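You operate a simulated robot arm through the tools that you are given. There is no shell and no other tool. Be economical: measure what you need, move in short steps, check, and stop when the job is done.

You run a simulated robot arm. Do the job below in one go: nothing can be reset, and whatever is moved stays where it is left.

TASK
Cool both boiled white eggs in a bowl of cold water.
Fine: tip all the water from the red jug into the blue bowl; jug back; eggs in the bowl. Set down upright: measuring jug.

It is judged by the outcome, as a careful person would: the job done as asked, and still so three seconds after it is handed in. It fails if anything else is knocked over, pushed out of place, dropped, spilled or broken.

THE ROBOT
A 6-joint arm with a two-finger parallel gripper, fixed in place. Base frame: the origin is at the foot of the arm, x ahead of it, y to its left, z up; the work surface is at about z = 92. Units: cm, rad, N and s.
With the tool pointing down near the work surface it reaches from about 48 to 88 cm from the base axis. Its first joint turns from -2.007 to 2.007 rad. Payload 4.2 kg.
The tool frame sits at the grasp point between the pads (the TCP): z along the fingers, y along the line on which they close. The tips reach 2.3 cm beyond it. The gripper opens to 9.4 cm. The fingers are 3.8 cm wide and 1 cm thick; the gripper's body (5.4 by 9.6 cm) begins 3.9 cm behind the TCP.
Orientation is that of the tool frame in the base frame, as a unit quaternion [w, x, y, z]. With the fingers straight down and closing along the base's y, the tool's x points along the base's -x, its y along +y and its z along -z.

THE INTERFACE
- The arm moves only by the tool send_rows. Its argument "increments" is text: rows parted by semicolons, each of 7 numbers parted by spaces: the shift along the tool's x, y, z in cm, then the turn, a rotation vector about the tool's x, y, z in rad, then the closure, from 0 (fully open) to 1 (shut). In form: tx ty tz rx ry rz grip; .... A call has 1 to 10 rows; each row shifts and turns the commanded pose from where the row before left it, along the tool's axes as they then stand. A row lasts 0.2 s, in which the tool goes at most 5 cm and 0.15 rad; a call with a longer step from one row to the next is refused whole, and so is a gripper value outside its range. A pose out of reach is approached as far as the arm can. The call stops where the force on the tool passes 40 N (or 10 N more than at its start, if that is more) or the arm is blocked; 0.2 s more then pass. Each finger travels about 10.8 cm/s and halts on what it meets, pressing with about 33 N; the grip force reading is that of the motor and also rises with nothing between the fingers. The clock runs only during rows and for 0.2 s after the last one: add rows that do not move to give the fingers time. It gives the time, the measured TCP pose, the force on the tool (base axes), the opening and the grip force at its end, in the units of the frame above (readings bear some noise), with the torque about the TCP (base axes, N m) and any sound that the robot's microphone picked up.
- Cameras (640 x 400 px; columns grow to the right, rows downward): "scene" is fixed at [40.06, -50.5, 152.54]; the picture's right is [0.91, -0.42, 0.00], its down [-0.27, -0.58, -0.77] and it looks along [0.33, 0.70, -0.64] (base axes); focal length 246 px, centre (320, 200). "wrist" rides on the gripper at [8.6, 1.6, -7.5] in the tool frame; the picture's right is [-0.18, 0.98, 0.00], its down [-0.58, -0.11, -0.81] and it looks along [-0.79, -0.15, 0.59] (tool axes); focal length 243 px, centre (320, 200). There is no depth. A picture from a camera that has moved, and an enlarged one, comes with that camera's place and axes in the base frame and with its lens. The place of the scene camera against the robot may be out by one fixed shift of up to 1.2 cm in any direction.
- grab_frame(camera): a new picture of that camera. The clock stands still meanwhile.
- move_column(by): slides the trunk up (or, below 0, down) by that many cm; the arm rides with it, the base frame stays. It gives what a move gives, with no picture.
- zoom(camera, box): a new picture of the part [left, top, right, bottom] of that camera's present view, enlarged. The clock stands still meanwhile.
- finish_job(): hands the job in; it is judged then, once.

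Go step by step. Nothing tells you positions but the pictures and the camera data: compare them with the known pose of the tool, close in by small moves and look again before you grip or let go. The budget is 120 turns and 76 pictures, counting those below and the enlarged ones. Unless the task says otherwise, let go and move clear before handing in, and close with one line.

The tools are called after "Call:" as a command line: name --argument value ..., lists and objects as JSON in quotes. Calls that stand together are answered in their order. send_rows: Moves the arm, as the interface text tells. Its arguments: {"type":"object","properties":{"increments":{"type":"string"}},"required":["increments"]} The other tools are called the same way: move_column (by) slides the trunk up or down; grab_frame (camera) takes a picture; zoom (camera, box) takes an enlarged picture of a part of a camera's view; finish_job () hands the job in.

At the start:

```text
time_s: 0.0
tool_pos: [50.18, 2.31, 131.93]
ee_rot: [0.0, -0.001, 1.0, 0.001]
contact_force: [1.1, -0.5, -0.5]
moment: [0.02, 0.01, 0.0]
gripper_width: 9.41
gripper_force: 0.1
trunk travel left (down, up): [-77.5, 21.5]
```

scene: 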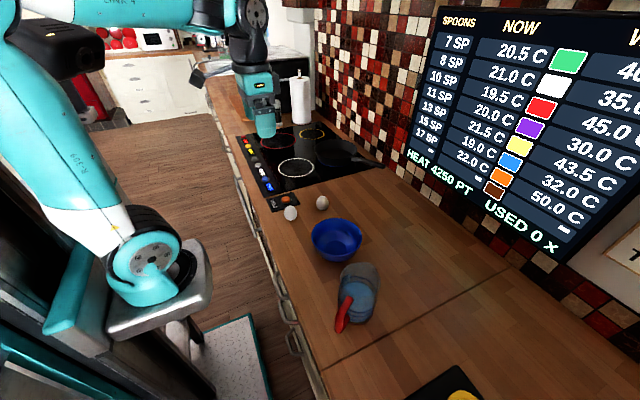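
wrist: 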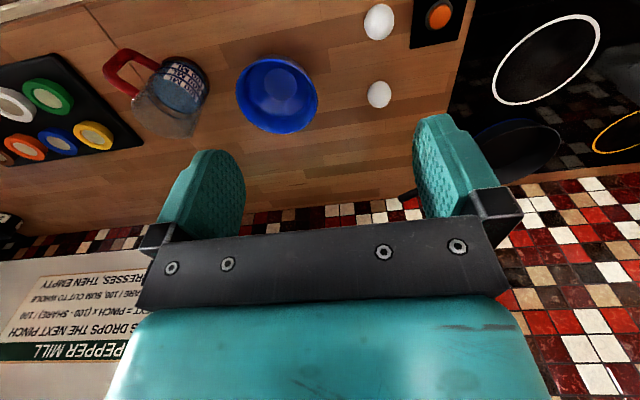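

I see the blue bowl near (65,-8), the jug with a red handle near (62,-26), and the eggs near (58,11) and (70,12). I'll look closer first.

Call:
zoom --camera "scene" --box '[260, 180, 420, 350]'

Call:
zoom --camera "wrist" --box '[80, 0, 440, 180]'

```text
2.35 times, centred on (340, 265) of scene
camera zoom: at [40.06, -50.5, 152.54], right [0.91, -0.42, 0.0], down [-0.27, -0.58, -0.77], along [0.33, 0.7, -0.64], focal length 579 px, centre (273, 47)
```

zoom: 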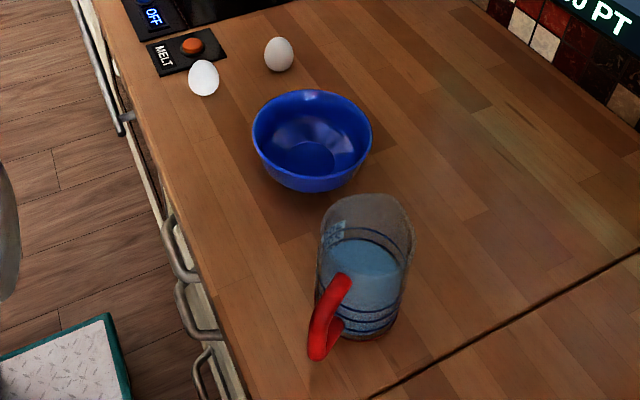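

```text
1.78 times, centred on (260, 90) of wrist
camera zoom: at [41.62, 3.82, 139.56], right [0.18, 0.98, 0.0], down [0.58, -0.11, 0.81], along [0.79, -0.15, -0.59], focal length 431 px, centre (427, 396)
```

zoom: 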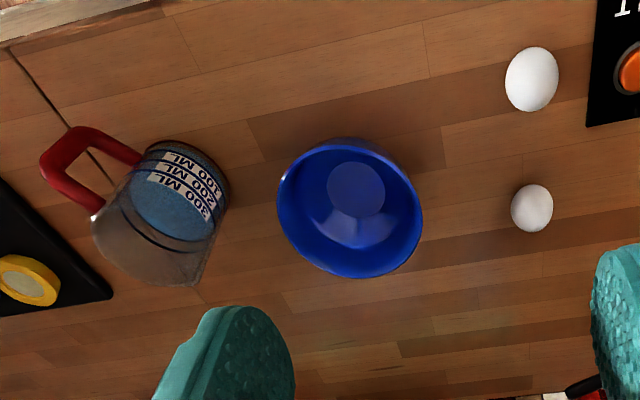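

The jug axis is near (60.6,-27), with its handle pointing toward the robot and the right. I plan to grip the handle with a horizontal tool and the camera on top, so I'll move over that way and turn the wrist first.

Call:
send_rows --increments "0 -4 0 0 0 0 0;0 -4 0 0 0 0 0;0 -4 0 0 0 0 0;0 -4 0 0 0 0 0;0 -4 0 0 0 0 0;0 -4 0 0 0 0 0;0 -4 0 0 0 0 0;0 0 0 0 0 0 0"

Call:
send_rows --increments "0 0 0 0 0 0.145 0;0 0 0 0 0 0.145 0;0 0 0 0 0 0.145 0;0 0 0 0 0 0.145 0;0 0 0 0 0 0.145 0;0 0 0 0 0 0.145 0;0 0 0 0 0 0.145 0;0 0 0 0 0 0.145 0;0 0 0 0 0 0.145 0;0 0 0 0 0 0 0"

Call:
send_rows --increments "0 0 0 0 0 0.145 0;0 0 0 0 0 0.145 0;0 0 0 0 0 0.145 0;0 0 0 0 0 0.145 0;0 0 0 0 0 0.145 0;0 0 0 0 0 0.145 0;0 0 0 0 0 0.145 0;0 0 0 0 0 0.145 0;0 0 0 0 0 0 0;0 0 0 0 0 0 0"

Call:
grab_frame --camera "wrist"

Call:
grab_frame --camera "scene"

```text
time_s: 1.8
tool_pos: [50.41, -25.68, 131.88]
ee_rot: [0.001, 0.0, 1.0, 0.0]
contact_force: [-0.7, 0.1, -0.4]
moment: [0.01, 0.0, 0.02]
gripper_width: 9.4
gripper_force: 0.1
trunk travel left (down, up): [-77.5, 21.5]
```

```text
time_s: 4.0
tool_pos: [50.21, -25.77, 131.86]
ee_rot: [0.0, 0.608, 0.794, 0.0]
contact_force: [-0.3, -0.3, -0.4]
moment: [-0.03, -0.01, -0.03]
gripper_width: 9.4
gripper_force: 0.0
trunk travel left (down, up): [-77.5, 21.5]
```

```text
time_s: 6.2
tool_pos: [50.3, -25.73, 131.85]
ee_rot: [0.0, 0.944, 0.331, 0.0]
contact_force: [0.1, 0.0, 0.2]
moment: [0.0, 0.0, -0.01]
gripper_width: 9.38
gripper_force: 0.1
trunk travel left (down, up): [-77.5, 21.5]
```

```text
71 pictures are left
camera wrist: at [58.06, -21.67, 139.55], right [0.47, -0.88, 0.0], down [-0.52, -0.28, 0.81], along [-0.71, -0.38, -0.59], focal length 243 px, centre (320, 200)
```

wrist: 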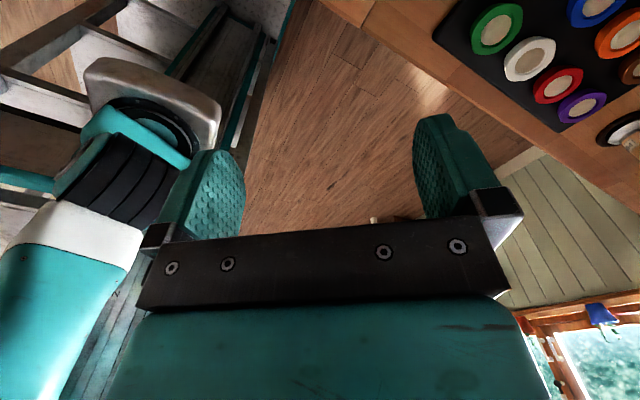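

```text
70 pictures are left
```

scene: 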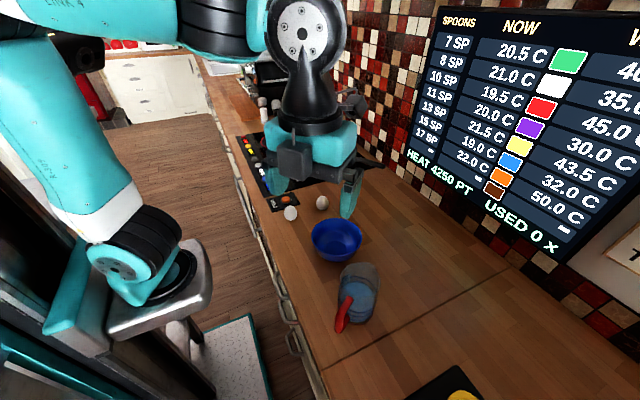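

The wrist is turned. Now I'll pitch the tool to horizontal with the camera on top.

Call:
send_rows --increments "0 0 0 0 0.143 0 0;0 0 0 0 0.143 0 0;0 0 0 0 0.143 0 0;0 0 0 0 0.143 0 0;0 0 0 0 0.143 0 0;0 0 0 0 0.143 0 0;0 0 0 0 0 0 0"

Call:
send_rows --increments "0 0 0 0 0.143 0 0;0 0 0 0 0.143 0 0;0 0 0 0 0.143 0 0;0 0 0 0 0.143 0 0;0 0 0 0 0.141 0 0;0 0 0 0 0 0 0;0 0 0 0 0 0 0"

Call:
grab_frame --camera "wrist"

Call:
grab_frame --camera "scene"

```text
time_s: 7.8
tool_pos: [50.12, -25.63, 131.91]
ee_rot: [-0.137, 0.858, 0.301, 0.393]
contact_force: [-1.1, -0.1, -0.3]
moment: [0.0, 0.03, 0.02]
gripper_width: 9.4
gripper_force: 0.0
trunk travel left (down, up): [-77.5, 21.5]
```

```text
time_s: 9.4
tool_pos: [55.66, -20.29, 123.38]
ee_rot: [-0.209, 0.722, 0.249, 0.611]
contact_force: [-0.5, 0.6, 0.9]
moment: [0.02, -0.03, -0.01]
gripper_width: 9.41
gripper_force: 0.1
out of reach, approached as far as the arm can: row 1, 2, 3, 4, 5
trunk travel left (down, up): [-77.5, 21.5]
```

```text
69 pictures are left
camera wrist: at [51.97, -25.23, 133.31], right [0.58, -0.79, -0.18], down [-0.77, -0.47, -0.44], along [0.26, 0.39, -0.88], focal length 243 px, centre (320, 200)
```

wrist: 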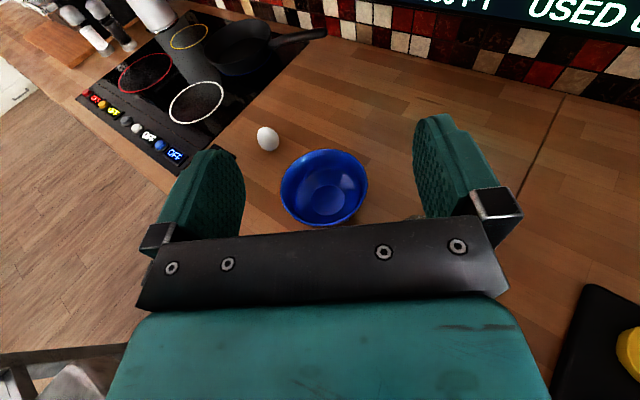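

```text
68 pictures are left
```

scene: 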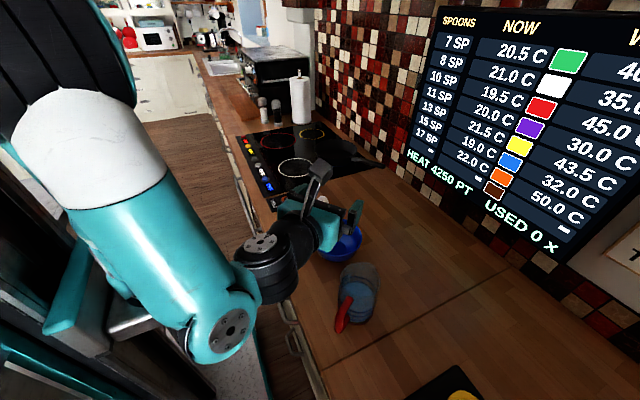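

The last stretch of the pitch was out of reach at this height relative to the shoulder. I'll test whether the horizontal pose is reachable higher up, and then bring the column down.

Call:
send_rows --increments "4 0 0 0 0 0 0;4 0 0 0 0 0 0;4 0 0 0 0 0 0;4 0 0 0 0 0 0;4 0 0 0 0 0 0;0 0 0 0 0 0 0;0 0 0 0 0 0 0"

Call:
grab_frame --camera "scene"

```text
time_s: 11.0
tool_pos: [60.55, -15.96, 141.79]
ee_rot: [-0.209, 0.722, 0.25, 0.61]
contact_force: [-0.1, 0.0, -0.2]
moment: [0.01, 0.02, -0.01]
gripper_width: 9.4
gripper_force: 0.0
out of reach, approached as far as the arm can: row 1, 2, 3, 4
trunk travel left (down, up): [-77.5, 21.5]
```

```text
67 pictures are left
```

scene: 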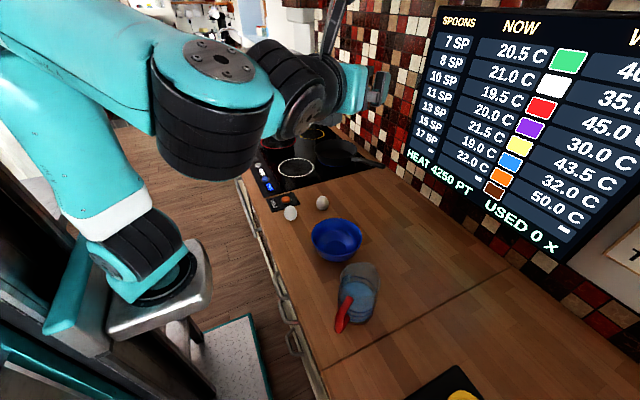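

Higher relative to the shoulder it works. I'll finish the pitch and shift toward the line behind the handle.

Call:
send_rows --increments "0 0 0 0 0.084 0 0;0 0 0 0 0.083 0 0;0 2 -4 0 0 0 0;0 2 -4 0 0 0 0;0 2 -4 0 0 0 0;0 2 -4 0 0 0 0;0 0 -4 0 0 0 0;0 0 0 0 0 0 0"

Call:
grab_frame --camera "wrist"

```text
time_s: 12.8
tool_pos: [64.98, -16.35, 142.39]
ee_rot: [-0.227, 0.67, 0.23, 0.668]
contact_force: [-0.8, -0.1, -0.1]
moment: [-0.02, -0.01, 0.0]
gripper_width: 9.41
gripper_force: 0.0
out of reach, approached as far as the arm can: row 1, 2, 3, 4, 5, 6, 7
trunk travel left (down, up): [-77.5, 21.5]
```

```text
66 pictures are left
camera wrist: at [60.09, -22.22, 151.22], right [0.6, -0.78, -0.18], down [-0.7, -0.41, -0.58], along [0.38, 0.48, -0.8], focal length 243 px, centre (320, 200)
```

wrist: 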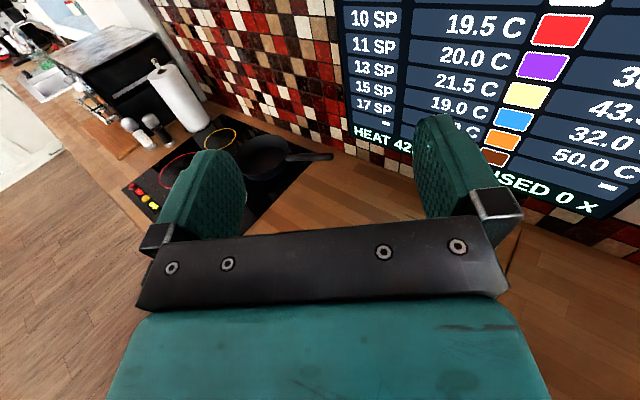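

The horizontal tool can't retreat at this height, so I'll test a much higher position relative to the shoulder, which corresponds to a lowered column.

Call:
send_rows --increments "4 0 0 0 0 0 0;4 0 0 0 0 0 0;4 0 0 0 0 0 0;4 0 0 0 0 0 0;4 0 0 0 0 0 0;0 0 0 0 0 0 0"

Call:
send_rows --increments "0 2 -4 0 0 0 0;0 2 -4 0 0 0 0;0 2 -4 0 0 0 0;0 1 -4 0 0 0 0;0 0 -4 0 0 0 0;0 0 -4 0 0 0 0;0 0 0 0 0 0 0"

Call:
grab_frame --camera "scene"

```text
time_s: 14.2
tool_pos: [63.98, -15.46, 153.14]
ee_rot: [-0.228, 0.668, 0.231, 0.67]
contact_force: [0.3, 0.1, -0.6]
moment: [-0.02, 0.0, -0.03]
gripper_width: 9.39
gripper_force: 0.1
out of reach, approached as far as the arm can: row 3, 4, 5
trunk travel left (down, up): [-77.5, 21.5]
```

```text
time_s: 15.8
tool_pos: [65.67, -17.74, 152.51]
ee_rot: [-0.228, 0.669, 0.23, 0.669]
contact_force: [-0.4, 0.5, -0.3]
moment: [0.0, 0.01, 0.01]
gripper_width: 9.42
gripper_force: 0.1
out of reach, approached as far as the arm can: row 1, 2, 3, 4, 5, 6
trunk travel left (down, up): [-77.5, 21.5]
```

```text
65 pictures are left
```

scene: 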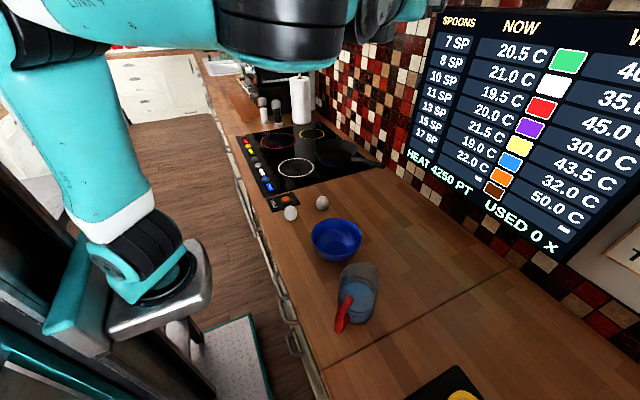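

A horizontal handle grip is close to a wrist singularity in this area. My new plan is to grip the jug body from above and pour toward the robot, so I'll go back to tool-down and yaw so the camera looks along the spout direction.

Call:
send_rows --increments "0 0 0 0 -0.145 0 0;0 0 0 0 -0.145 0 0;0 0 0 0 -0.145 0 0;0 0 0 0 -0.145 0 0;0 0 0 0 -0.145 0 0;0 0 0 0 -0.145 0 0;0 0 0 0 0 0 0"

Call:
send_rows --increments "0 0 0 0 -0.14 0 0;0 0 0 0 -0.14 0 0;0 0 0 0 -0.14 0 0;0 0 0 0 -0.14 0 0;0 0 0 0 -0.14 0 0;0 0 0 0 0 0 0;0 0 0 0 0 0 0"

Call:
send_rows --increments "0 0 0 0 0 -0.145 0;0 0 0 0 0 -0.145 0;0 0 0 0 0 -0.145 0;0 0 0 0 0 -0.145 0;0 0 0 0 0 -0.145 0;0 0 0 0 0 -0.145 0;0 0 0 0 0 -0.145 0;0 0 0 0 0 -0.145 0;0 0 0 0 0 -0.145 0;0 0 0 0 0 -0.145 0"

Call:
send_rows --increments "0 0 0 0 0 -0.145 0;0 0 0 0 0 -0.145 0;0 0 0 0 0 -0.145 0;0 0 0 0 0 -0.145 0;0 0 0 0 0 -0.145 0;0 0 0 0 0 -0.145 0;0 0 0 0 0 -0.145 0;0 0 0 0 0 -0.145 0;0 0 0 0 0 -0.145 0;0 0 0 0 0 -0.145 0"

```text
time_s: 17.4
tool_pos: [63.48, -16.56, 140.37]
ee_rot: [-0.11, 0.888, 0.307, 0.325]
contact_force: [0.6, -0.1, 0.3]
moment: [-0.02, -0.02, -0.03]
gripper_width: 9.42
gripper_force: 0.1
out of reach, approached as far as the arm can: row 1, 2, 3, 4, 5, 6
trunk travel left (down, up): [-77.5, 21.5]
```

```text
time_s: 19.0
tool_pos: [62.9, -16.24, 137.58]
ee_rot: [0.002, 0.945, 0.326, -0.001]
contact_force: [-0.2, -1.1, 0.5]
moment: [0.0, 0.01, 0.03]
gripper_width: 9.43
gripper_force: 0.1
out of reach, approached as far as the arm can: row 1, 2, 3
trunk travel left (down, up): [-77.5, 21.5]
```

```text
time_s: 21.2
tool_pos: [62.95, -16.32, 137.69]
ee_rot: [0.001, 0.49, 0.872, -0.001]
contact_force: [0.4, -0.3, 0.1]
moment: [0.01, -0.03, 0.01]
gripper_width: 9.4
gripper_force: 0.1
trunk travel left (down, up): [-77.5, 21.5]
```

```text
time_s: 23.4
tool_pos: [63.09, -16.31, 137.6]
ee_rot: [0.0, -0.212, 0.977, 0.0]
contact_force: [0.0, -0.6, 0.3]
moment: [0.03, -0.02, 0.02]
gripper_width: 9.37
gripper_force: 0.1
trunk travel left (down, up): [-77.5, 21.5]
```

The tool is down again. Next I'll move to a spot behind the jug on the handle side to look at it from close by.

Call:
send_rows --increments "2.92 -1.42 2.83 0 0 0 0;2.92 -1.42 2.83 0 0 0 0;2.92 -1.42 2.83 0 0 0 0;2.92 -1.42 2.83 0 0 0 0;2.92 -1.42 2.83 0 0 0 0;2.92 -1.42 2.83 0 0 0 0;0 0 0 0 0 0 0"

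Call:
grab_frame --camera "wrist"

```text
time_s: 25.0
tool_pos: [56.71, -34.16, 134.96]
ee_rot: [-0.001, -0.211, 0.978, 0.0]
contact_force: [0.4, 0.0, 0.2]
moment: [-0.01, 0.01, -0.01]
gripper_width: 9.39
gripper_force: 0.1
out of reach, approached as far as the arm can: row 1, 2, 3, 4, 5, 6
trunk travel left (down, up): [-77.5, 21.5]
```

```text
64 pictures are left
camera wrist: at [48.21, -36.38, 142.59], right [-0.24, 0.97, 0.0], down [0.58, 0.14, 0.81], along [0.78, 0.19, -0.59], focal length 243 px, centre (320, 200)
```

wrist: 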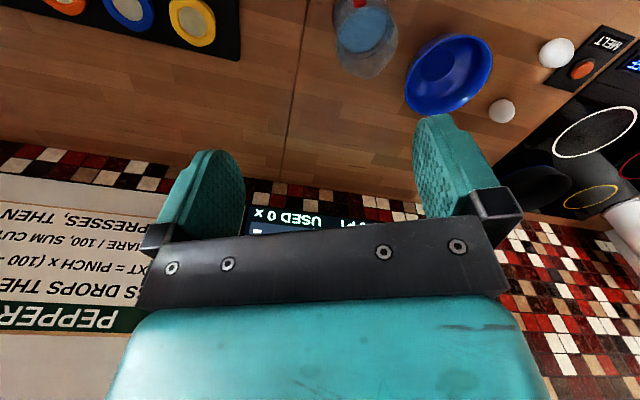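

The arm balked even at this ordinary pose, so I'll check its configuration.

Call:
grab_frame --camera "scene"

Call:
send_rows --increments "0 0 3 0 0 0 0;0 0 3 0 0 0 0;0 0 3 0 0 0 0;0 0 0 0 0 0 0"

```text
63 pictures are left
```

scene: 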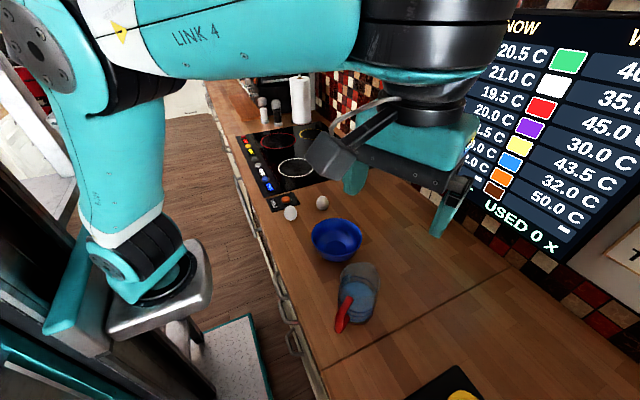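

```text
time_s: 26.0
tool_pos: [60.17, -36.69, 132.17]
ee_rot: [-0.001, -0.21, 0.978, 0.001]
contact_force: [-0.3, -0.4, 0.0]
moment: [0.02, 0.02, 0.0]
gripper_width: 9.38
gripper_force: 0.0
out of reach, approached as far as the arm can: row 1, 2, 3
trunk travel left (down, up): [-77.5, 21.5]
```

The wrist seems to have flipped to its other branch and is now at a joint limit. I'll move to open space and unwind it by swinging the tool through the sideways direction.

Call:
send_rows --increments "-1.88 3.54 -1 0 0 0 0;-1.88 3.54 -1 0 0 0 0;-1.88 3.54 -1 0 0 0 0;-1.88 3.54 -1 0 0 0 0;-1.88 3.54 -1 0 0 0 0;-1.88 3.54 -1 0 0 0 0;-1.88 3.54 -1 0 0 0 0;-1.88 3.54 -1 0 0 0 0;0 0 0 0 0 0 0"

Call:
send_rows --increments "0 0 0 0 0 -0.145 0;0 0 0 0 0 -0.145 0;0 0 0 0 0 -0.145 0;0 0 0 0 0 -0.145 0;0 0 0 0 0 -0.145 0;0 0 0 0 0 -0.145 0;0 0 0 0 0 -0.145 0;0 0 0 0 0 -0.145 0;0 0 0 0 0 -0.145 0;0 0 0 0 0 -0.145 0"

Call:
grab_frame --camera "scene"

```text
time_s: 28.0
tool_pos: [62.55, -4.9, 140.5]
ee_rot: [0.0, -0.21, 0.978, -0.001]
contact_force: [-0.5, 0.5, 0.4]
moment: [0.0, 0.0, 0.0]
gripper_width: 9.37
gripper_force: 0.0
out of reach, approached as far as the arm can: row 1
trunk travel left (down, up): [-77.5, 21.5]
```

```text
time_s: 30.2
tool_pos: [62.38, -4.73, 140.54]
ee_rot: [0.001, 0.807, -0.591, 0.0]
contact_force: [-0.3, -0.3, 0.0]
moment: [0.03, 0.01, -0.04]
gripper_width: 9.41
gripper_force: 0.0
trunk travel left (down, up): [-77.5, 21.5]
```

```text
62 pictures are left
```

scene: 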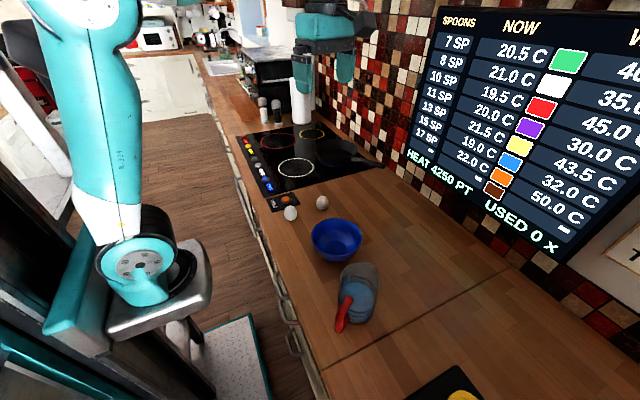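

Next I'll swing the tool up sideways, toward +y and slightly inward.

Call:
send_rows --increments "0 0 0 0 -0.14 0 0;0 0 0 0 -0.14 0 0;0 0 0 0 -0.14 0 0;0 0 0 0 -0.14 0 0;0 0 0 0 -0.14 0 0;0 0 0 0 -0.14 0 0;0 0 0 0 -0.14 0 0;0 0 0 0 -0.14 0 0;0 0 0 0 -0.14 0 0;0 0 0 0 0 0 0"

Call:
grab_frame --camera "scene"

```text
time_s: 32.4
tool_pos: [62.36, -5.16, 140.17]
ee_rot: [-0.115, 0.787, -0.583, -0.165]
contact_force: [-0.4, -0.7, -0.1]
moment: [-0.01, -0.02, 0.01]
gripper_width: 9.38
gripper_force: 0.1
out of reach, approached as far as the arm can: row 1, 4, 5, 6, 7, 8, 9
trunk travel left (down, up): [-77.5, 21.5]
```

```text
61 pictures are left
```

scene: 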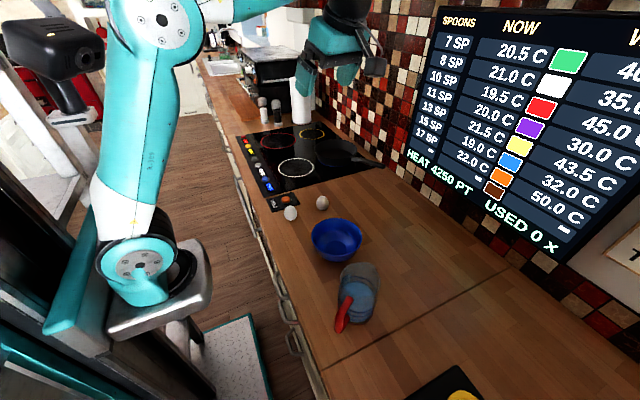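

The tilt stalled at about 23°. I'll look closely at the wrist mechanism.

Call:
zoom --camera "scene" --box '[60, 0, 420, 225]'

```text
1.78 times, centred on (240, 112) of scene
camera zoom: at [40.06, -50.5, 152.54], right [0.91, -0.42, 0.0], down [-0.27, -0.58, -0.77], along [0.33, 0.7, -0.64], focal length 438 px, centre (462, 356)
```

zoom: 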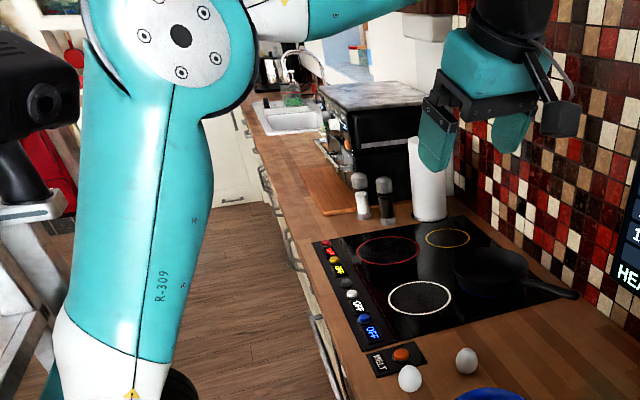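

I'll undo that tilt, return to the starting yaw, and see whether the initial pose is reachable from here.

Call:
send_rows --increments "0 0 0 0 0.14 0 0;0 0 0 0 0.14 0 0;0 0 0 0 0.12 0 0;0 0 0 0 0 0 0"

Call:
send_rows --increments "0 0 0 0 0 0.145 0;0 0 0 0 0 0.145 0;0 0 0 0 0 0.145 0;0 0 0 0 0 0.145 0;0 0 0 0 0 0.145 0;0 0 0 0 0 0.145 0;0 0 0 0 0 0.145 0;0 0 0 0 0 0.145 0;0 0 0 0 0 0.145 0;0 0 0 0 0 0.145 0"

Call:
send_rows --increments "0 0 0 0 0 0.145 0;0 0 0 0 0 0.145 0;0 0 0 0 0 0.145 0;0 0 0 0 0 0 0"

Call:
send_rows --increments "3 0 2 0 0 0 0;3 0 2 0 0 0 0;3 0 2 0 0 0 0;3 0 2 0 0 0 0;0 0 0 0 0 0 0"

Call:
grab_frame --camera "scene"

```text
time_s: 33.4
tool_pos: [62.55, -5.16, 139.99]
ee_rot: [-0.004, 0.805, -0.592, -0.018]
contact_force: [-0.1, -0.1, 0.5]
moment: [-0.03, -0.03, 0.01]
gripper_width: 9.38
gripper_force: 0.1
trunk travel left (down, up): [-77.5, 21.5]
```

```text
time_s: 35.6
tool_pos: [62.45, -5.01, 139.95]
ee_rot: [-0.006, -0.209, 0.978, 0.002]
contact_force: [0.5, 0.1, 0.5]
moment: [0.0, 0.02, 0.01]
gripper_width: 9.41
gripper_force: 0.0
trunk travel left (down, up): [-77.5, 21.5]
```

```text
time_s: 36.6
tool_pos: [62.28, -5.01, 140.0]
ee_rot: [-0.007, 0.007, 1.0, 0.001]
contact_force: [0.8, -0.5, -0.9]
moment: [-0.01, -0.01, 0.0]
gripper_width: 9.4
gripper_force: 0.0
trunk travel left (down, up): [-77.5, 21.5]
```

```text
time_s: 37.8
tool_pos: [50.4, -4.85, 132.33]
ee_rot: [-0.006, 0.006, 1.0, 0.001]
contact_force: [0.1, 1.2, -0.4]
moment: [0.05, -0.01, 0.0]
gripper_width: 9.39
gripper_force: 0.0
trunk travel left (down, up): [-77.5, 21.5]
```

```text
59 pictures are left
```

scene: 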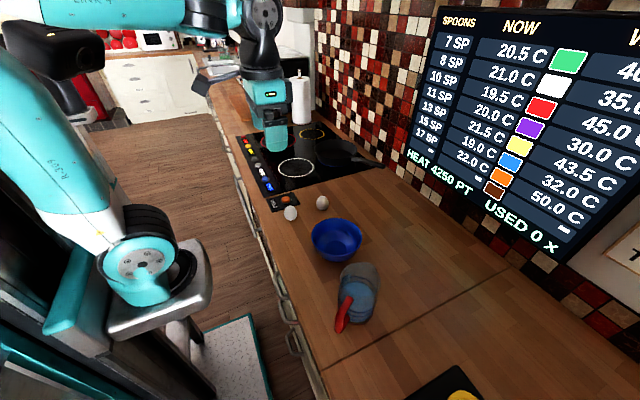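

The arm is back in its original good configuration. I'll move tool-down toward the jug and yaw modestly for a close look.

Call:
send_rows --increments "-0.2 -3.6 1.6 0 0 0 0;-0.2 -3.6 1.6 0 0 0 0;-0.2 -3.6 1.6 0 0 0 0;-0.2 -3.6 1.6 0 0 0 0;-0.2 -3.6 1.6 0 0 0 0;-0.2 -3.6 1.6 0 0 0 0;-0.2 -3.6 1.6 0 0 0 0;0 0 0 0 0 0 0"

Call:
send_rows --increments "0 0 0 0 0 -0.13 0;0 0 0 0 0 -0.13 0;0 0 0 0 0 -0.13 0;0 0 0 0 0 -0.13 0;0 0 0 0 0 -0.13 0;0 0 0 0 0 0 0"

Call:
grab_frame --camera "wrist"

```text
time_s: 39.6
tool_pos: [51.42, -30.03, 120.97]
ee_rot: [-0.006, 0.007, 1.0, 0.001]
contact_force: [-0.1, 0.8, 0.8]
moment: [0.0, 0.0, -0.01]
gripper_width: 9.37
gripper_force: 0.1
trunk travel left (down, up): [-77.5, 21.5]
```

```text
time_s: 41.0
tool_pos: [51.37, -30.04, 120.89]
ee_rot: [-0.006, -0.314, 0.949, 0.003]
contact_force: [-0.8, 0.0, -0.7]
moment: [-0.02, 0.01, 0.02]
gripper_width: 9.39
gripper_force: 0.1
trunk travel left (down, up): [-77.5, 21.5]
```

```text
58 pictures are left
camera wrist: at [43.55, -34.02, 128.68], right [-0.44, 0.9, 0.01], down [0.54, 0.26, 0.8], along [0.72, 0.35, -0.6], focal length 243 px, centre (320, 200)
```

wrist: 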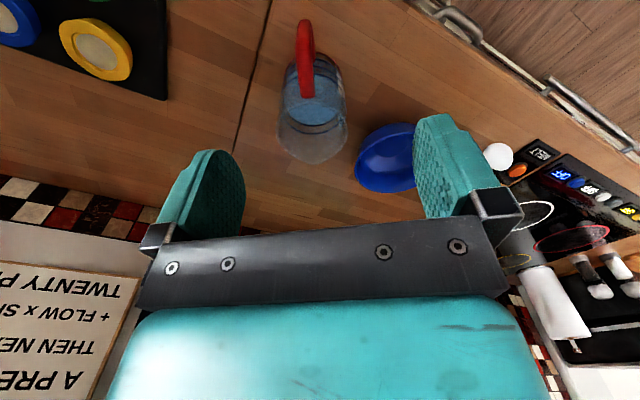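

Call:
zoom --camera "wrist" --box '[240, 0, 400, 170]'

```text
2.35 times, centred on (320, 85) of wrist
camera zoom: at [43.55, -34.02, 128.68], right [-0.44, 0.9, 0.01], down [0.54, 0.26, 0.8], along [0.72, 0.35, -0.6], focal length 571 px, centre (320, 471)
```

zoom: 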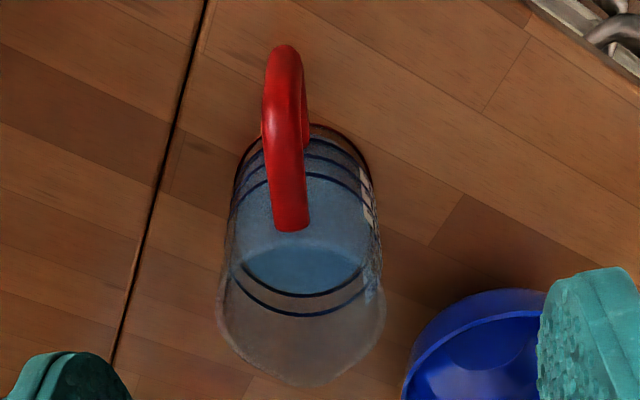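

The jug is about 8.65 cm wide, with its rim near z=104.8 and its axis near (60.7,-26.7). The handle points to azimuth ≈ 209°. I'll centre the open gripper above it, tips clear of the rim, and check the alignment.

Call:
send_rows --increments "0 0 0 0.0066 -0.0116 0.12 0;-3.2 -0.58 0 0 0 0 0;-3.2 -0.58 0 0 0 0 0;-3.3 -0.58 0 0 0 0 0;0 0 4 0 0 0 0;0 0 3.9 0 0 0 0;0 0 0 0 0 0 0;0 0 0 0 0 0 0"

Call:
grab_frame --camera "wrist"

Call:
zoom --camera "scene" --box '[270, 180, 450, 350]'

```text
time_s: 42.8
tool_pos: [60.6, -26.65, 113.0]
ee_rot: [0.001, -0.256, 0.967, 0.002]
contact_force: [-0.1, -1.3, 1.1]
moment: [0.0, 0.04, 0.01]
gripper_width: 9.39
gripper_force: 0.0
trunk travel left (down, up): [-77.5, 21.5]
```

```text
56 pictures are left
camera wrist: at [52.34, -29.6, 120.69], right [-0.33, 0.95, 0.0], down [0.56, 0.19, 0.81], along [0.76, 0.26, -0.59], focal length 243 px, centre (320, 200)
```

wrist: 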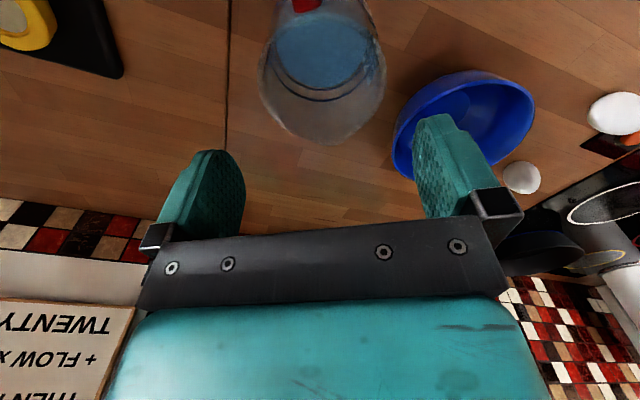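

```text
2.35 times, centred on (360, 265) of scene
camera zoom: at [40.06, -50.5, 152.54], right [0.91, -0.42, 0.0], down [-0.27, -0.58, -0.77], along [0.33, 0.7, -0.64], focal length 579 px, centre (226, 47)
```

zoom: 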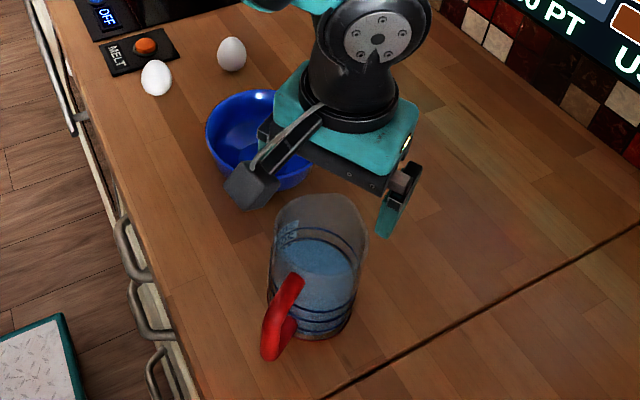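

Call:
zoom --camera "wrist" --box '[230, 0, 420, 160]'

```text
2.50 times, centred on (325, 80) of wrist
camera zoom: at [52.34, -29.6, 120.69], right [-0.33, 0.95, 0.0], down [0.56, 0.19, 0.81], along [0.76, 0.26, -0.59], focal length 606 px, centre (308, 500)
```

zoom: 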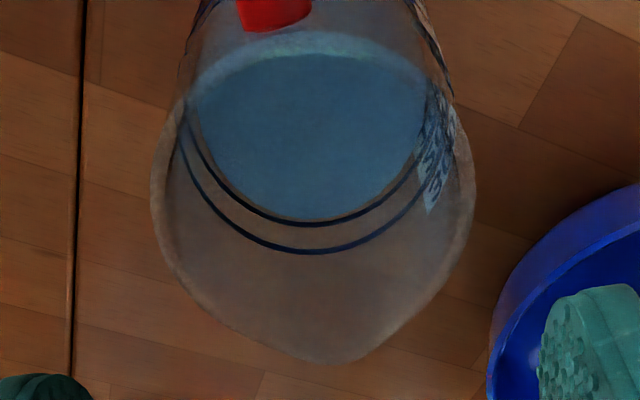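

The gripper is centred over the jug to within about 1 mm, with roughly 2.5 mm to spare on each side. I'll lower in small steps and watch the force.

Call:
send_rows --increments "0 0 1.5 0 0 0 0;0 0 1.5 0 0 0 0;0 0 1.2 0 0 0 0;0 0 0 0 0 0 0;0 0 0 0 0 0 0"

Call:
zoom --camera "wrist" --box '[140, 0, 500, 225]'

Call:
zoom --camera "scene" --box '[270, 180, 450, 350]'

```text
time_s: 44.0
tool_pos: [60.56, -26.68, 108.87]
ee_rot: [0.001, -0.255, 0.967, 0.002]
contact_force: [-0.1, -0.1, 0.4]
moment: [0.01, 0.02, 0.01]
gripper_width: 9.4
gripper_force: 0.1
trunk travel left (down, up): [-77.5, 21.5]
```

```text
1.78 times, centred on (320, 112) of wrist
camera zoom: at [52.3, -29.65, 116.44], right [-0.33, 0.95, 0.0], down [0.56, 0.19, 0.81], along [0.76, 0.26, -0.59], focal length 431 px, centre (320, 356)
```

zoom: 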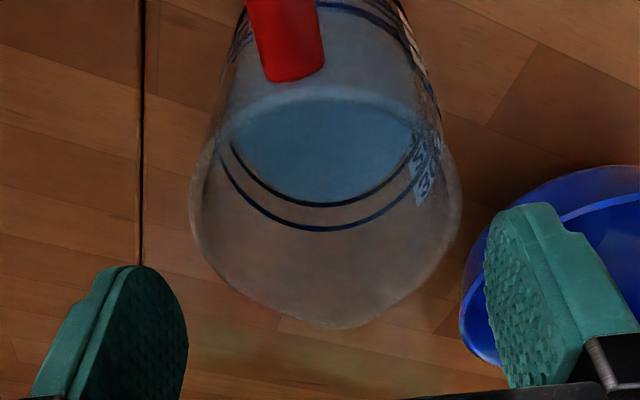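

```text
2.35 times, centred on (360, 265) of scene
camera zoom: at [40.06, -50.5, 152.54], right [0.91, -0.42, 0.0], down [-0.27, -0.58, -0.77], along [0.33, 0.7, -0.64], focal length 579 px, centre (226, 47)
```

zoom: 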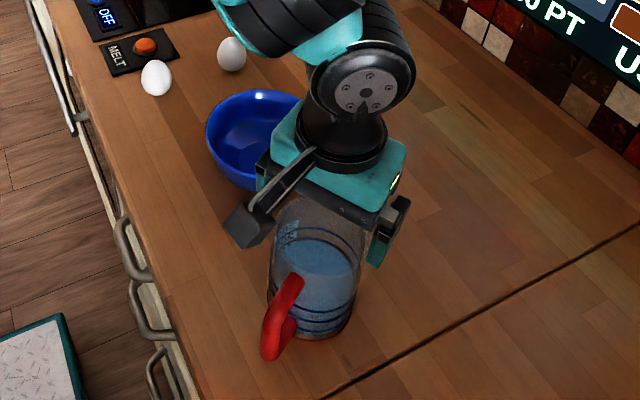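

Still centred, so I'll nudge 1 mm and keep lowering gently.

Call:
send_rows --increments "0 -0.1 0.8 0 0 0 0;0 0 0.8 0 0 0 0;0 0 0.8 0 0 0 0;0 0 0.6 0 0 0 0;0 0 0 0 0 0 0;0 0 0 0 0 0 0"

Call:
zoom --camera "wrist" --box '[140, 0, 500, 225]'

```text
time_s: 45.4
tool_pos: [60.57, -26.84, 105.77]
ee_rot: [0.001, -0.255, 0.967, 0.002]
contact_force: [-1.0, 0.1, 0.0]
moment: [0.0, -0.02, 0.01]
gripper_width: 9.37
gripper_force: 0.1
trunk travel left (down, up): [-77.5, 21.5]
```

```text
1.78 times, centred on (320, 112) of wrist
camera zoom: at [52.32, -29.83, 113.42], right [-0.33, 0.95, 0.0], down [0.56, 0.19, 0.81], along [0.76, 0.26, -0.59], focal length 431 px, centre (320, 356)
```

zoom: 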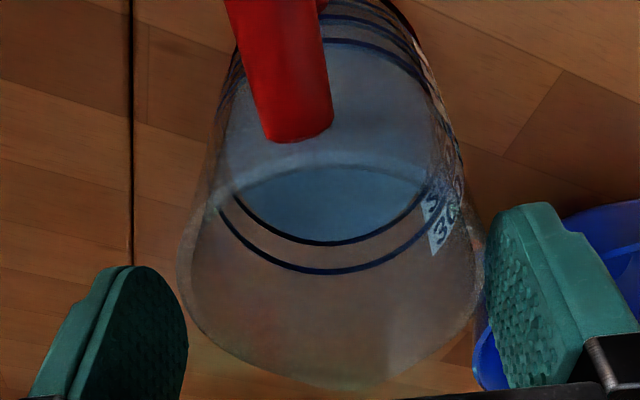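

No contact with the tips already around the rim. I'll go down to gripping height.

Call:
send_rows --increments "0 -0.04 0.8 0 0 0 0;0 0 0.8 0 0 0 0;0 0 0.8 0 0 0 0;0 0 0.8 0 0 0 0;0 0 0.8 0 0 0 0;0 0 0 0 0 0 0"

Call:
zoom --camera "wrist" --box '[140, 0, 500, 225]'

Call:
zoom --camera "scene" --box '[270, 180, 450, 350]'

```text
time_s: 46.8
tool_pos: [60.59, -26.83, 101.83]
ee_rot: [0.001, -0.255, 0.967, 0.001]
contact_force: [0.7, 0.2, 0.8]
moment: [0.0, 0.01, -0.01]
gripper_width: 9.4
gripper_force: 0.1
trunk travel left (down, up): [-77.5, 21.5]
```

```text
1.78 times, centred on (320, 112) of wrist
camera zoom: at [52.38, -29.81, 109.51], right [-0.33, 0.95, 0.0], down [0.56, 0.19, 0.81], along [0.76, 0.26, -0.59], focal length 431 px, centre (320, 356)
```

zoom: 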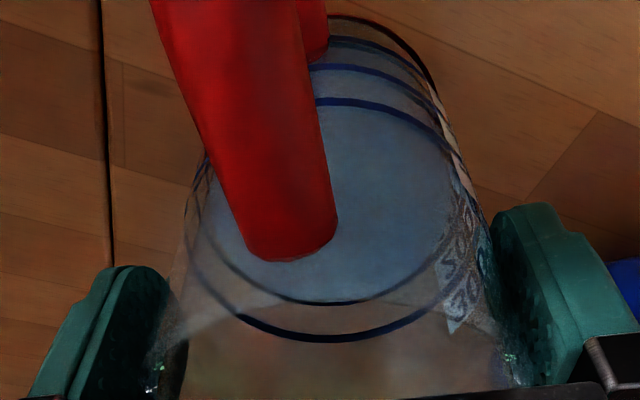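

```text
2.35 times, centred on (360, 265) of scene
camera zoom: at [40.06, -50.5, 152.54], right [0.91, -0.42, 0.0], down [-0.27, -0.58, -0.77], along [0.33, 0.7, -0.64], focal length 579 px, centre (226, 47)
```

zoom: 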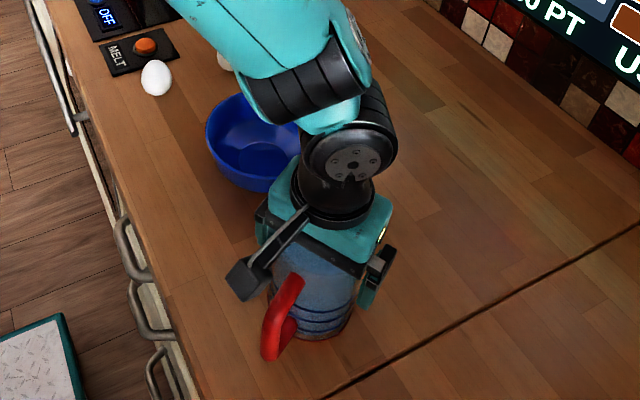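

The fingers straddle the jug with no contact force. I'll close them.

Call:
send_rows --increments "0 0 0 0 0 0 0.1;0 0 0 0 0 0 0.5;0 0 0 0 0 0 1;0 0 0 0 0 0 1;0 0 0 0 0 0 1"

```text
time_s: 48.0
tool_pos: [60.59, -26.84, 101.87]
ee_rot: [0.0, -0.255, 0.967, 0.002]
contact_force: [-1.1, 0.1, -0.4]
moment: [0.01, 0.02, -0.01]
gripper_width: 8.78
gripper_force: 32.9
trunk travel left (down, up): [-77.5, 21.5]
```

Gripped at 8.78 cm. I'll lift slowly.

Call:
send_rows --increments "0 0 -0.5 0 0 0 1;0 0 -1 0 0 0 1;0 0 -1 0 0 0 1;0 0 -1.5 0 0 0 1;0 0 0 0 0 0 1;0 0 0 0 0 0 1"

Call:
zoom --camera "scene" --box '[270, 180, 450, 350]'

```text
time_s: 49.4
tool_pos: [60.63, -26.81, 105.88]
ee_rot: [0.001, -0.255, 0.967, 0.001]
contact_force: [-0.5, 0.0, -3.7]
moment: [0.03, -0.02, 0.0]
gripper_width: 8.79
gripper_force: 33.0
trunk travel left (down, up): [-77.5, 21.5]
```

```text
2.35 times, centred on (360, 265) of scene
camera zoom: at [40.06, -50.5, 152.54], right [0.91, -0.42, 0.0], down [-0.27, -0.58, -0.77], along [0.33, 0.7, -0.64], focal length 579 px, centre (226, 47)
```

zoom: 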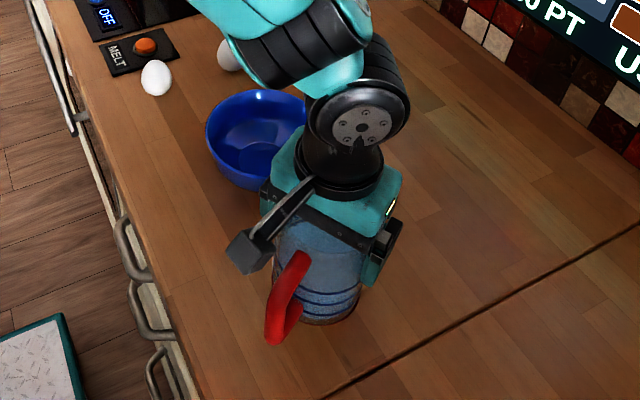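

The jug is held and weighs about 3.7 N with the water. Next I'll raise the arm and lower the column in turn, so the arm has room to tilt the tool outward while pouring.

Call:
send_rows --increments "0 0 -1.5 0 0 0 1;0 0 -2.5 0 0 0 1;0 0 -3 0 0 0 1;0 0 -3 0 0 0 1;0 0 -3 0 0 0 1;0 0 -3 0 0 0 1;0 0 -3 0 0 0 1;0 0 -2.5 0 0 0 1;0 0 -1.5 0 0 0 1;0 0 0 0 0 0 1"

Call:
move_column --by -15

```text
time_s: 51.6
tool_pos: [60.71, -26.81, 128.81]
ee_rot: [0.0, -0.256, 0.967, 0.0]
contact_force: [0.0, -0.9, -3.9]
moment: [0.02, -0.01, -0.01]
gripper_width: 8.81
gripper_force: 32.8
trunk travel left (down, up): [-77.5, 21.5]
```

```text
time_s: 53.4
tool_pos: [60.81, -26.89, 113.91]
ee_rot: [0.0, -0.256, 0.967, 0.001]
contact_force: [0.8, -0.4, -4.4]
moment: [0.02, -0.07, 0.03]
gripper_width: 8.8
gripper_force: 32.7
trunk travel left (down, up): [-62.5, 36.5]
```

Call:
send_rows --increments "0 0 -1.5 0 0 0 1;0 0 -2.5 0 0 0 1;0 0 -3 0 0 0 1;0 0 -3 0 0 0 1;0 0 -3 0 0 0 1;0 0 -3 0 0 0 1;0 0 -3 0 0 0 1;0 0 -3 0 0 0 1;0 0 -2 0 0 0 1;0 0 -1 0 0 0 1"

Call:
send_rows --increments "0 0 0 0 0 -0.05 1;0 0 0 0 0 -0.12 1;0 0 0 0 0 -0.14 1;0 0 0 0 0 -0.14 1;0 0 0 0 0 -0.14 1;0 0 0 0 0 -0.14 1;0 0 0 0 0 -0.14 1;0 0 0 0 0 -0.14 1;0 0 0 0 0 -0.14 1;0 0 0 0 0 -0.14 1"

Call:
send_rows --increments "0 0 0 0 0 -0.14 1;0 0 0 0 0 -0.14 1;0 0 0 0 0 -0.14 1;0 0 0 0 0 -0.14 1;0 0 0 0 0 -0.14 1;0 0 0 0 0 -0.14 1;0 0 0 0 0 -0.08 1;0 0 0 0 0 -0.04 1;0 0 0 0 0 0 1"

Call:
grab_frame --camera "scene"

```text
time_s: 55.5
tool_pos: [59.0, -26.23, 134.56]
ee_rot: [0.002, -0.255, 0.967, -0.001]
contact_force: [0.4, 0.8, -4.1]
moment: [0.02, -0.05, 0.0]
gripper_width: 8.79
gripper_force: 33.0
out of reach, approached as far as the arm can: row 8, 9, 10
trunk travel left (down, up): [-62.5, 36.5]
```

```text
time_s: 57.8
tool_pos: [58.99, -26.23, 134.36]
ee_rot: [-0.002, 0.786, -0.618, 0.0]
contact_force: [0.3, -0.2, -4.3]
moment: [0.05, 0.02, -0.02]
gripper_width: 8.76
gripper_force: 33.2
trunk travel left (down, up): [-62.5, 36.5]
```

```text
time_s: 59.8
tool_pos: [59.92, -23.65, 133.82]
ee_rot: [0.012, 0.977, -0.211, -0.001]
contact_force: [0.4, 0.4, -4.5]
moment: [0.03, 0.02, -0.01]
gripper_width: 8.79
gripper_force: 32.6
out of reach, approached as far as the arm can: row 6, 7, 8
trunk travel left (down, up): [-62.5, 36.5]
```

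```text
47 pictures are left
```

scene: 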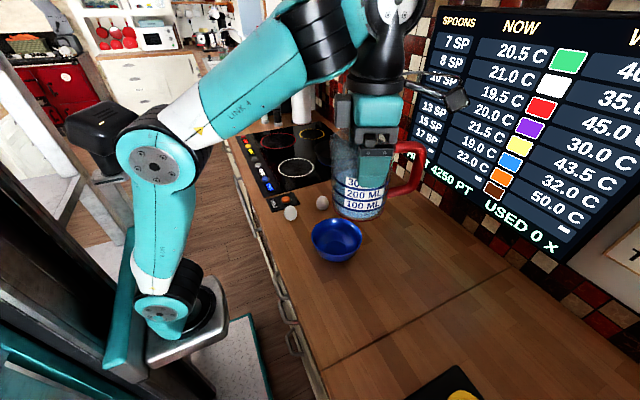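

The wrist roll is almost at its end here, but a pour straight outward from the base, in the arm's own plane, should work. I'll carry the jug, still level and high, onto the line from base to bowl.

Call:
send_rows --increments "-0.4 -2.3 0.5 0 0 -0.035 1;-0.4 -2.3 0.5 0 0 -0.035 1;-0.4 -2.3 0.5 0 0 -0.035 1;-0.4 -2.3 0.5 0 0 -0.035 1;-0.4 -2.3 0.5 0 0 -0.035 1;-0.4 -2.3 0.5 0 0 -0.035 1;-0.3 -1.4 0.5 0 0 -0.025 1;0 0 0 0 0 0 1"

Call:
grab_frame --camera "scene"

```text
time_s: 61.5
tool_pos: [62.18, -8.44, 130.0]
ee_rot: [0.012, 0.995, -0.097, -0.003]
contact_force: [-0.5, -0.2, -2.3]
moment: [0.0, 0.03, 0.02]
gripper_width: 8.77
gripper_force: 33.1
trunk travel left (down, up): [-62.5, 36.5]
```

```text
46 pictures are left
```

scene: 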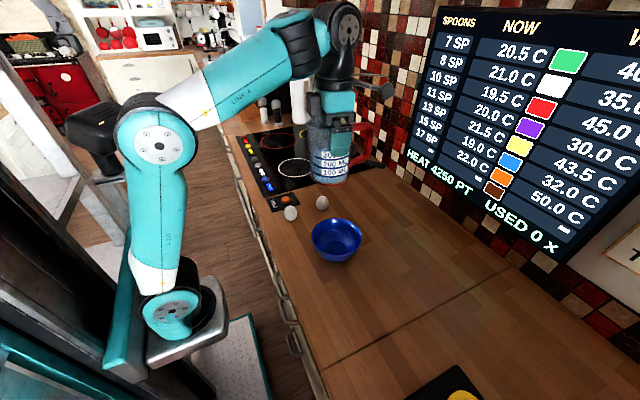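

Now I'll tilt about 35°, which shouldn't pour yet, to check the motion.

Call:
send_rows --increments "0 0 0 0 0.06 0 1;0 0 0 0 0.08 0 1;0 0 0 0 0.1 0 1;0 0 0 0 0.1 0 1;0 0 0 0 0.1 0 1;0 0 0 0 0.08 0 1;0 0 0 0 0.06 0 1;0 0 0 0 0 0 1"

Call:
grab_frame --camera "scene"

```text
time_s: 63.4
tool_pos: [64.97, -8.18, 137.05]
ee_rot: [0.04, 0.954, -0.088, 0.282]
contact_force: [0.1, -0.2, -3.6]
moment: [0.05, 0.13, 0.0]
gripper_width: 8.79
gripper_force: 32.5
out of reach, approached as far as the arm can: row 4, 5, 6, 7
trunk travel left (down, up): [-62.5, 36.5]
```

```text
45 pictures are left
```

scene: 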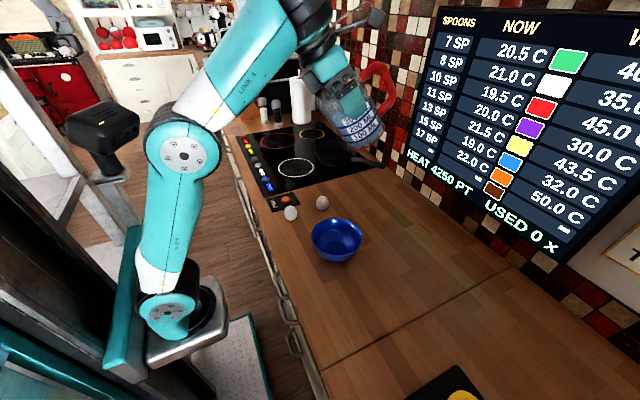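

The tilt drifted: the arm raised itself instead of bending the wrist. I'll look at the wrist to see which joint is limiting.

Call:
zoom --camera "scene" --box '[120, 0, 440, 200]'

Call:
grab_frame --camera "wrist"

```text
2.00 times, centred on (280, 100) of scene
camera zoom: at [40.06, -50.5, 152.54], right [0.91, -0.42, 0.0], down [-0.27, -0.58, -0.77], along [0.33, 0.7, -0.64], focal length 492 px, centre (400, 400)
```

zoom: 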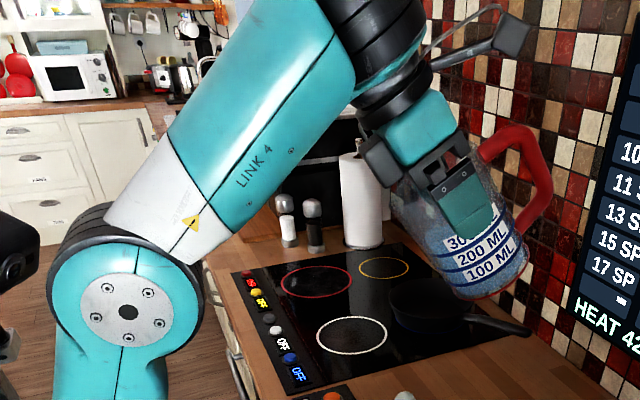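

```text
43 pictures are left
camera wrist: at [67.77, -10.17, 148.21], right [-0.34, -0.94, -0.08], down [-0.89, 0.29, 0.36], along [-0.31, 0.19, -0.93], focal length 243 px, centre (320, 200)
```

wrist: 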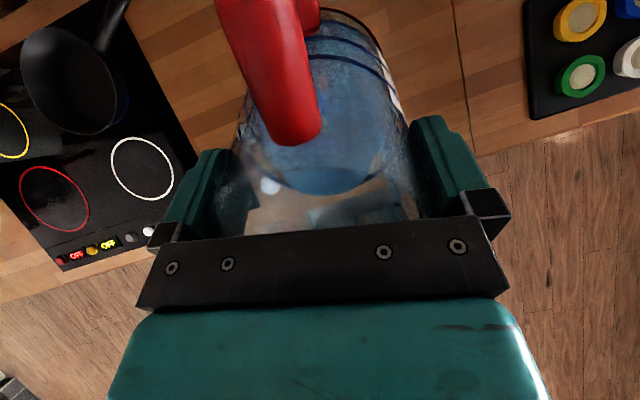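

The wrist roll is probably at its end stop. I'll spin the jug back about its own axis by 0.45 rad, with no change of tilt, to free that joint, and then see whether tilting works.

Call:
send_rows --increments "0 0 0 0 0 0.09 1;0 0 0 0 0 0.09 1;0 0 0 0 0 0.09 1;0 0 0 0 0 0.09 1;0 0 0 0 0 0.09 1;0 0 0 0 0 0 1"

Call:
send_rows --increments "0 0 0 0.02 0.04 0 1;0 0 0 0.02 0.04 0 1;0 0 0 0.02 0.04 0 1;0 0 0 0 0 0 1"

```text
time_s: 64.8
tool_pos: [64.79, -8.12, 136.99]
ee_rot: [-0.024, 0.91, -0.299, 0.284]
contact_force: [-0.6, 0.3, -3.4]
moment: [0.06, 0.08, -0.03]
gripper_width: 8.75
gripper_force: 33.0
trunk travel left (down, up): [-62.5, 36.5]
```

```text
time_s: 65.8
tool_pos: [66.17, -8.01, 139.9]
ee_rot: [-0.035, 0.891, -0.291, 0.346]
contact_force: [-0.7, 0.2, -2.8]
moment: [0.08, 0.13, -0.03]
gripper_width: 8.78
gripper_force: 32.7
out of reach, approached as far as the arm can: row 1, 2, 3
trunk travel left (down, up): [-62.5, 36.5]
```

Tilting still pushes the arm upward. I'll try a plain vertical lowering with the tilt held, to see which direction is blocked.

Call:
send_rows --increments "-1.79 0.79 2.27 0 0 0 1;-1.79 0.79 2.27 0 0 0 1;-1.79 0.79 2.27 0 0 0 1;0 0 0 0 0 0 1"

Call:
grab_frame --camera "scene"

```text
time_s: 66.8
tool_pos: [70.09, -7.4, 137.55]
ee_rot: [-0.033, 0.891, -0.292, 0.346]
contact_force: [-0.7, -0.1, -3.4]
moment: [0.06, 0.13, -0.01]
gripper_width: 8.8
gripper_force: 32.8
out of reach, approached as far as the arm can: row 1, 2, 3
trunk travel left (down, up): [-62.5, 36.5]
```

```text
42 pictures are left
```

scene: 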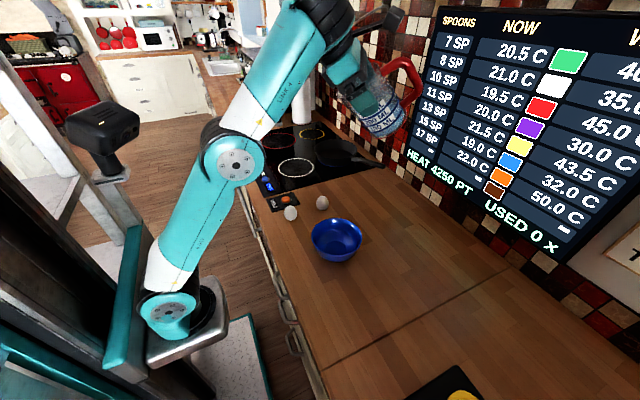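

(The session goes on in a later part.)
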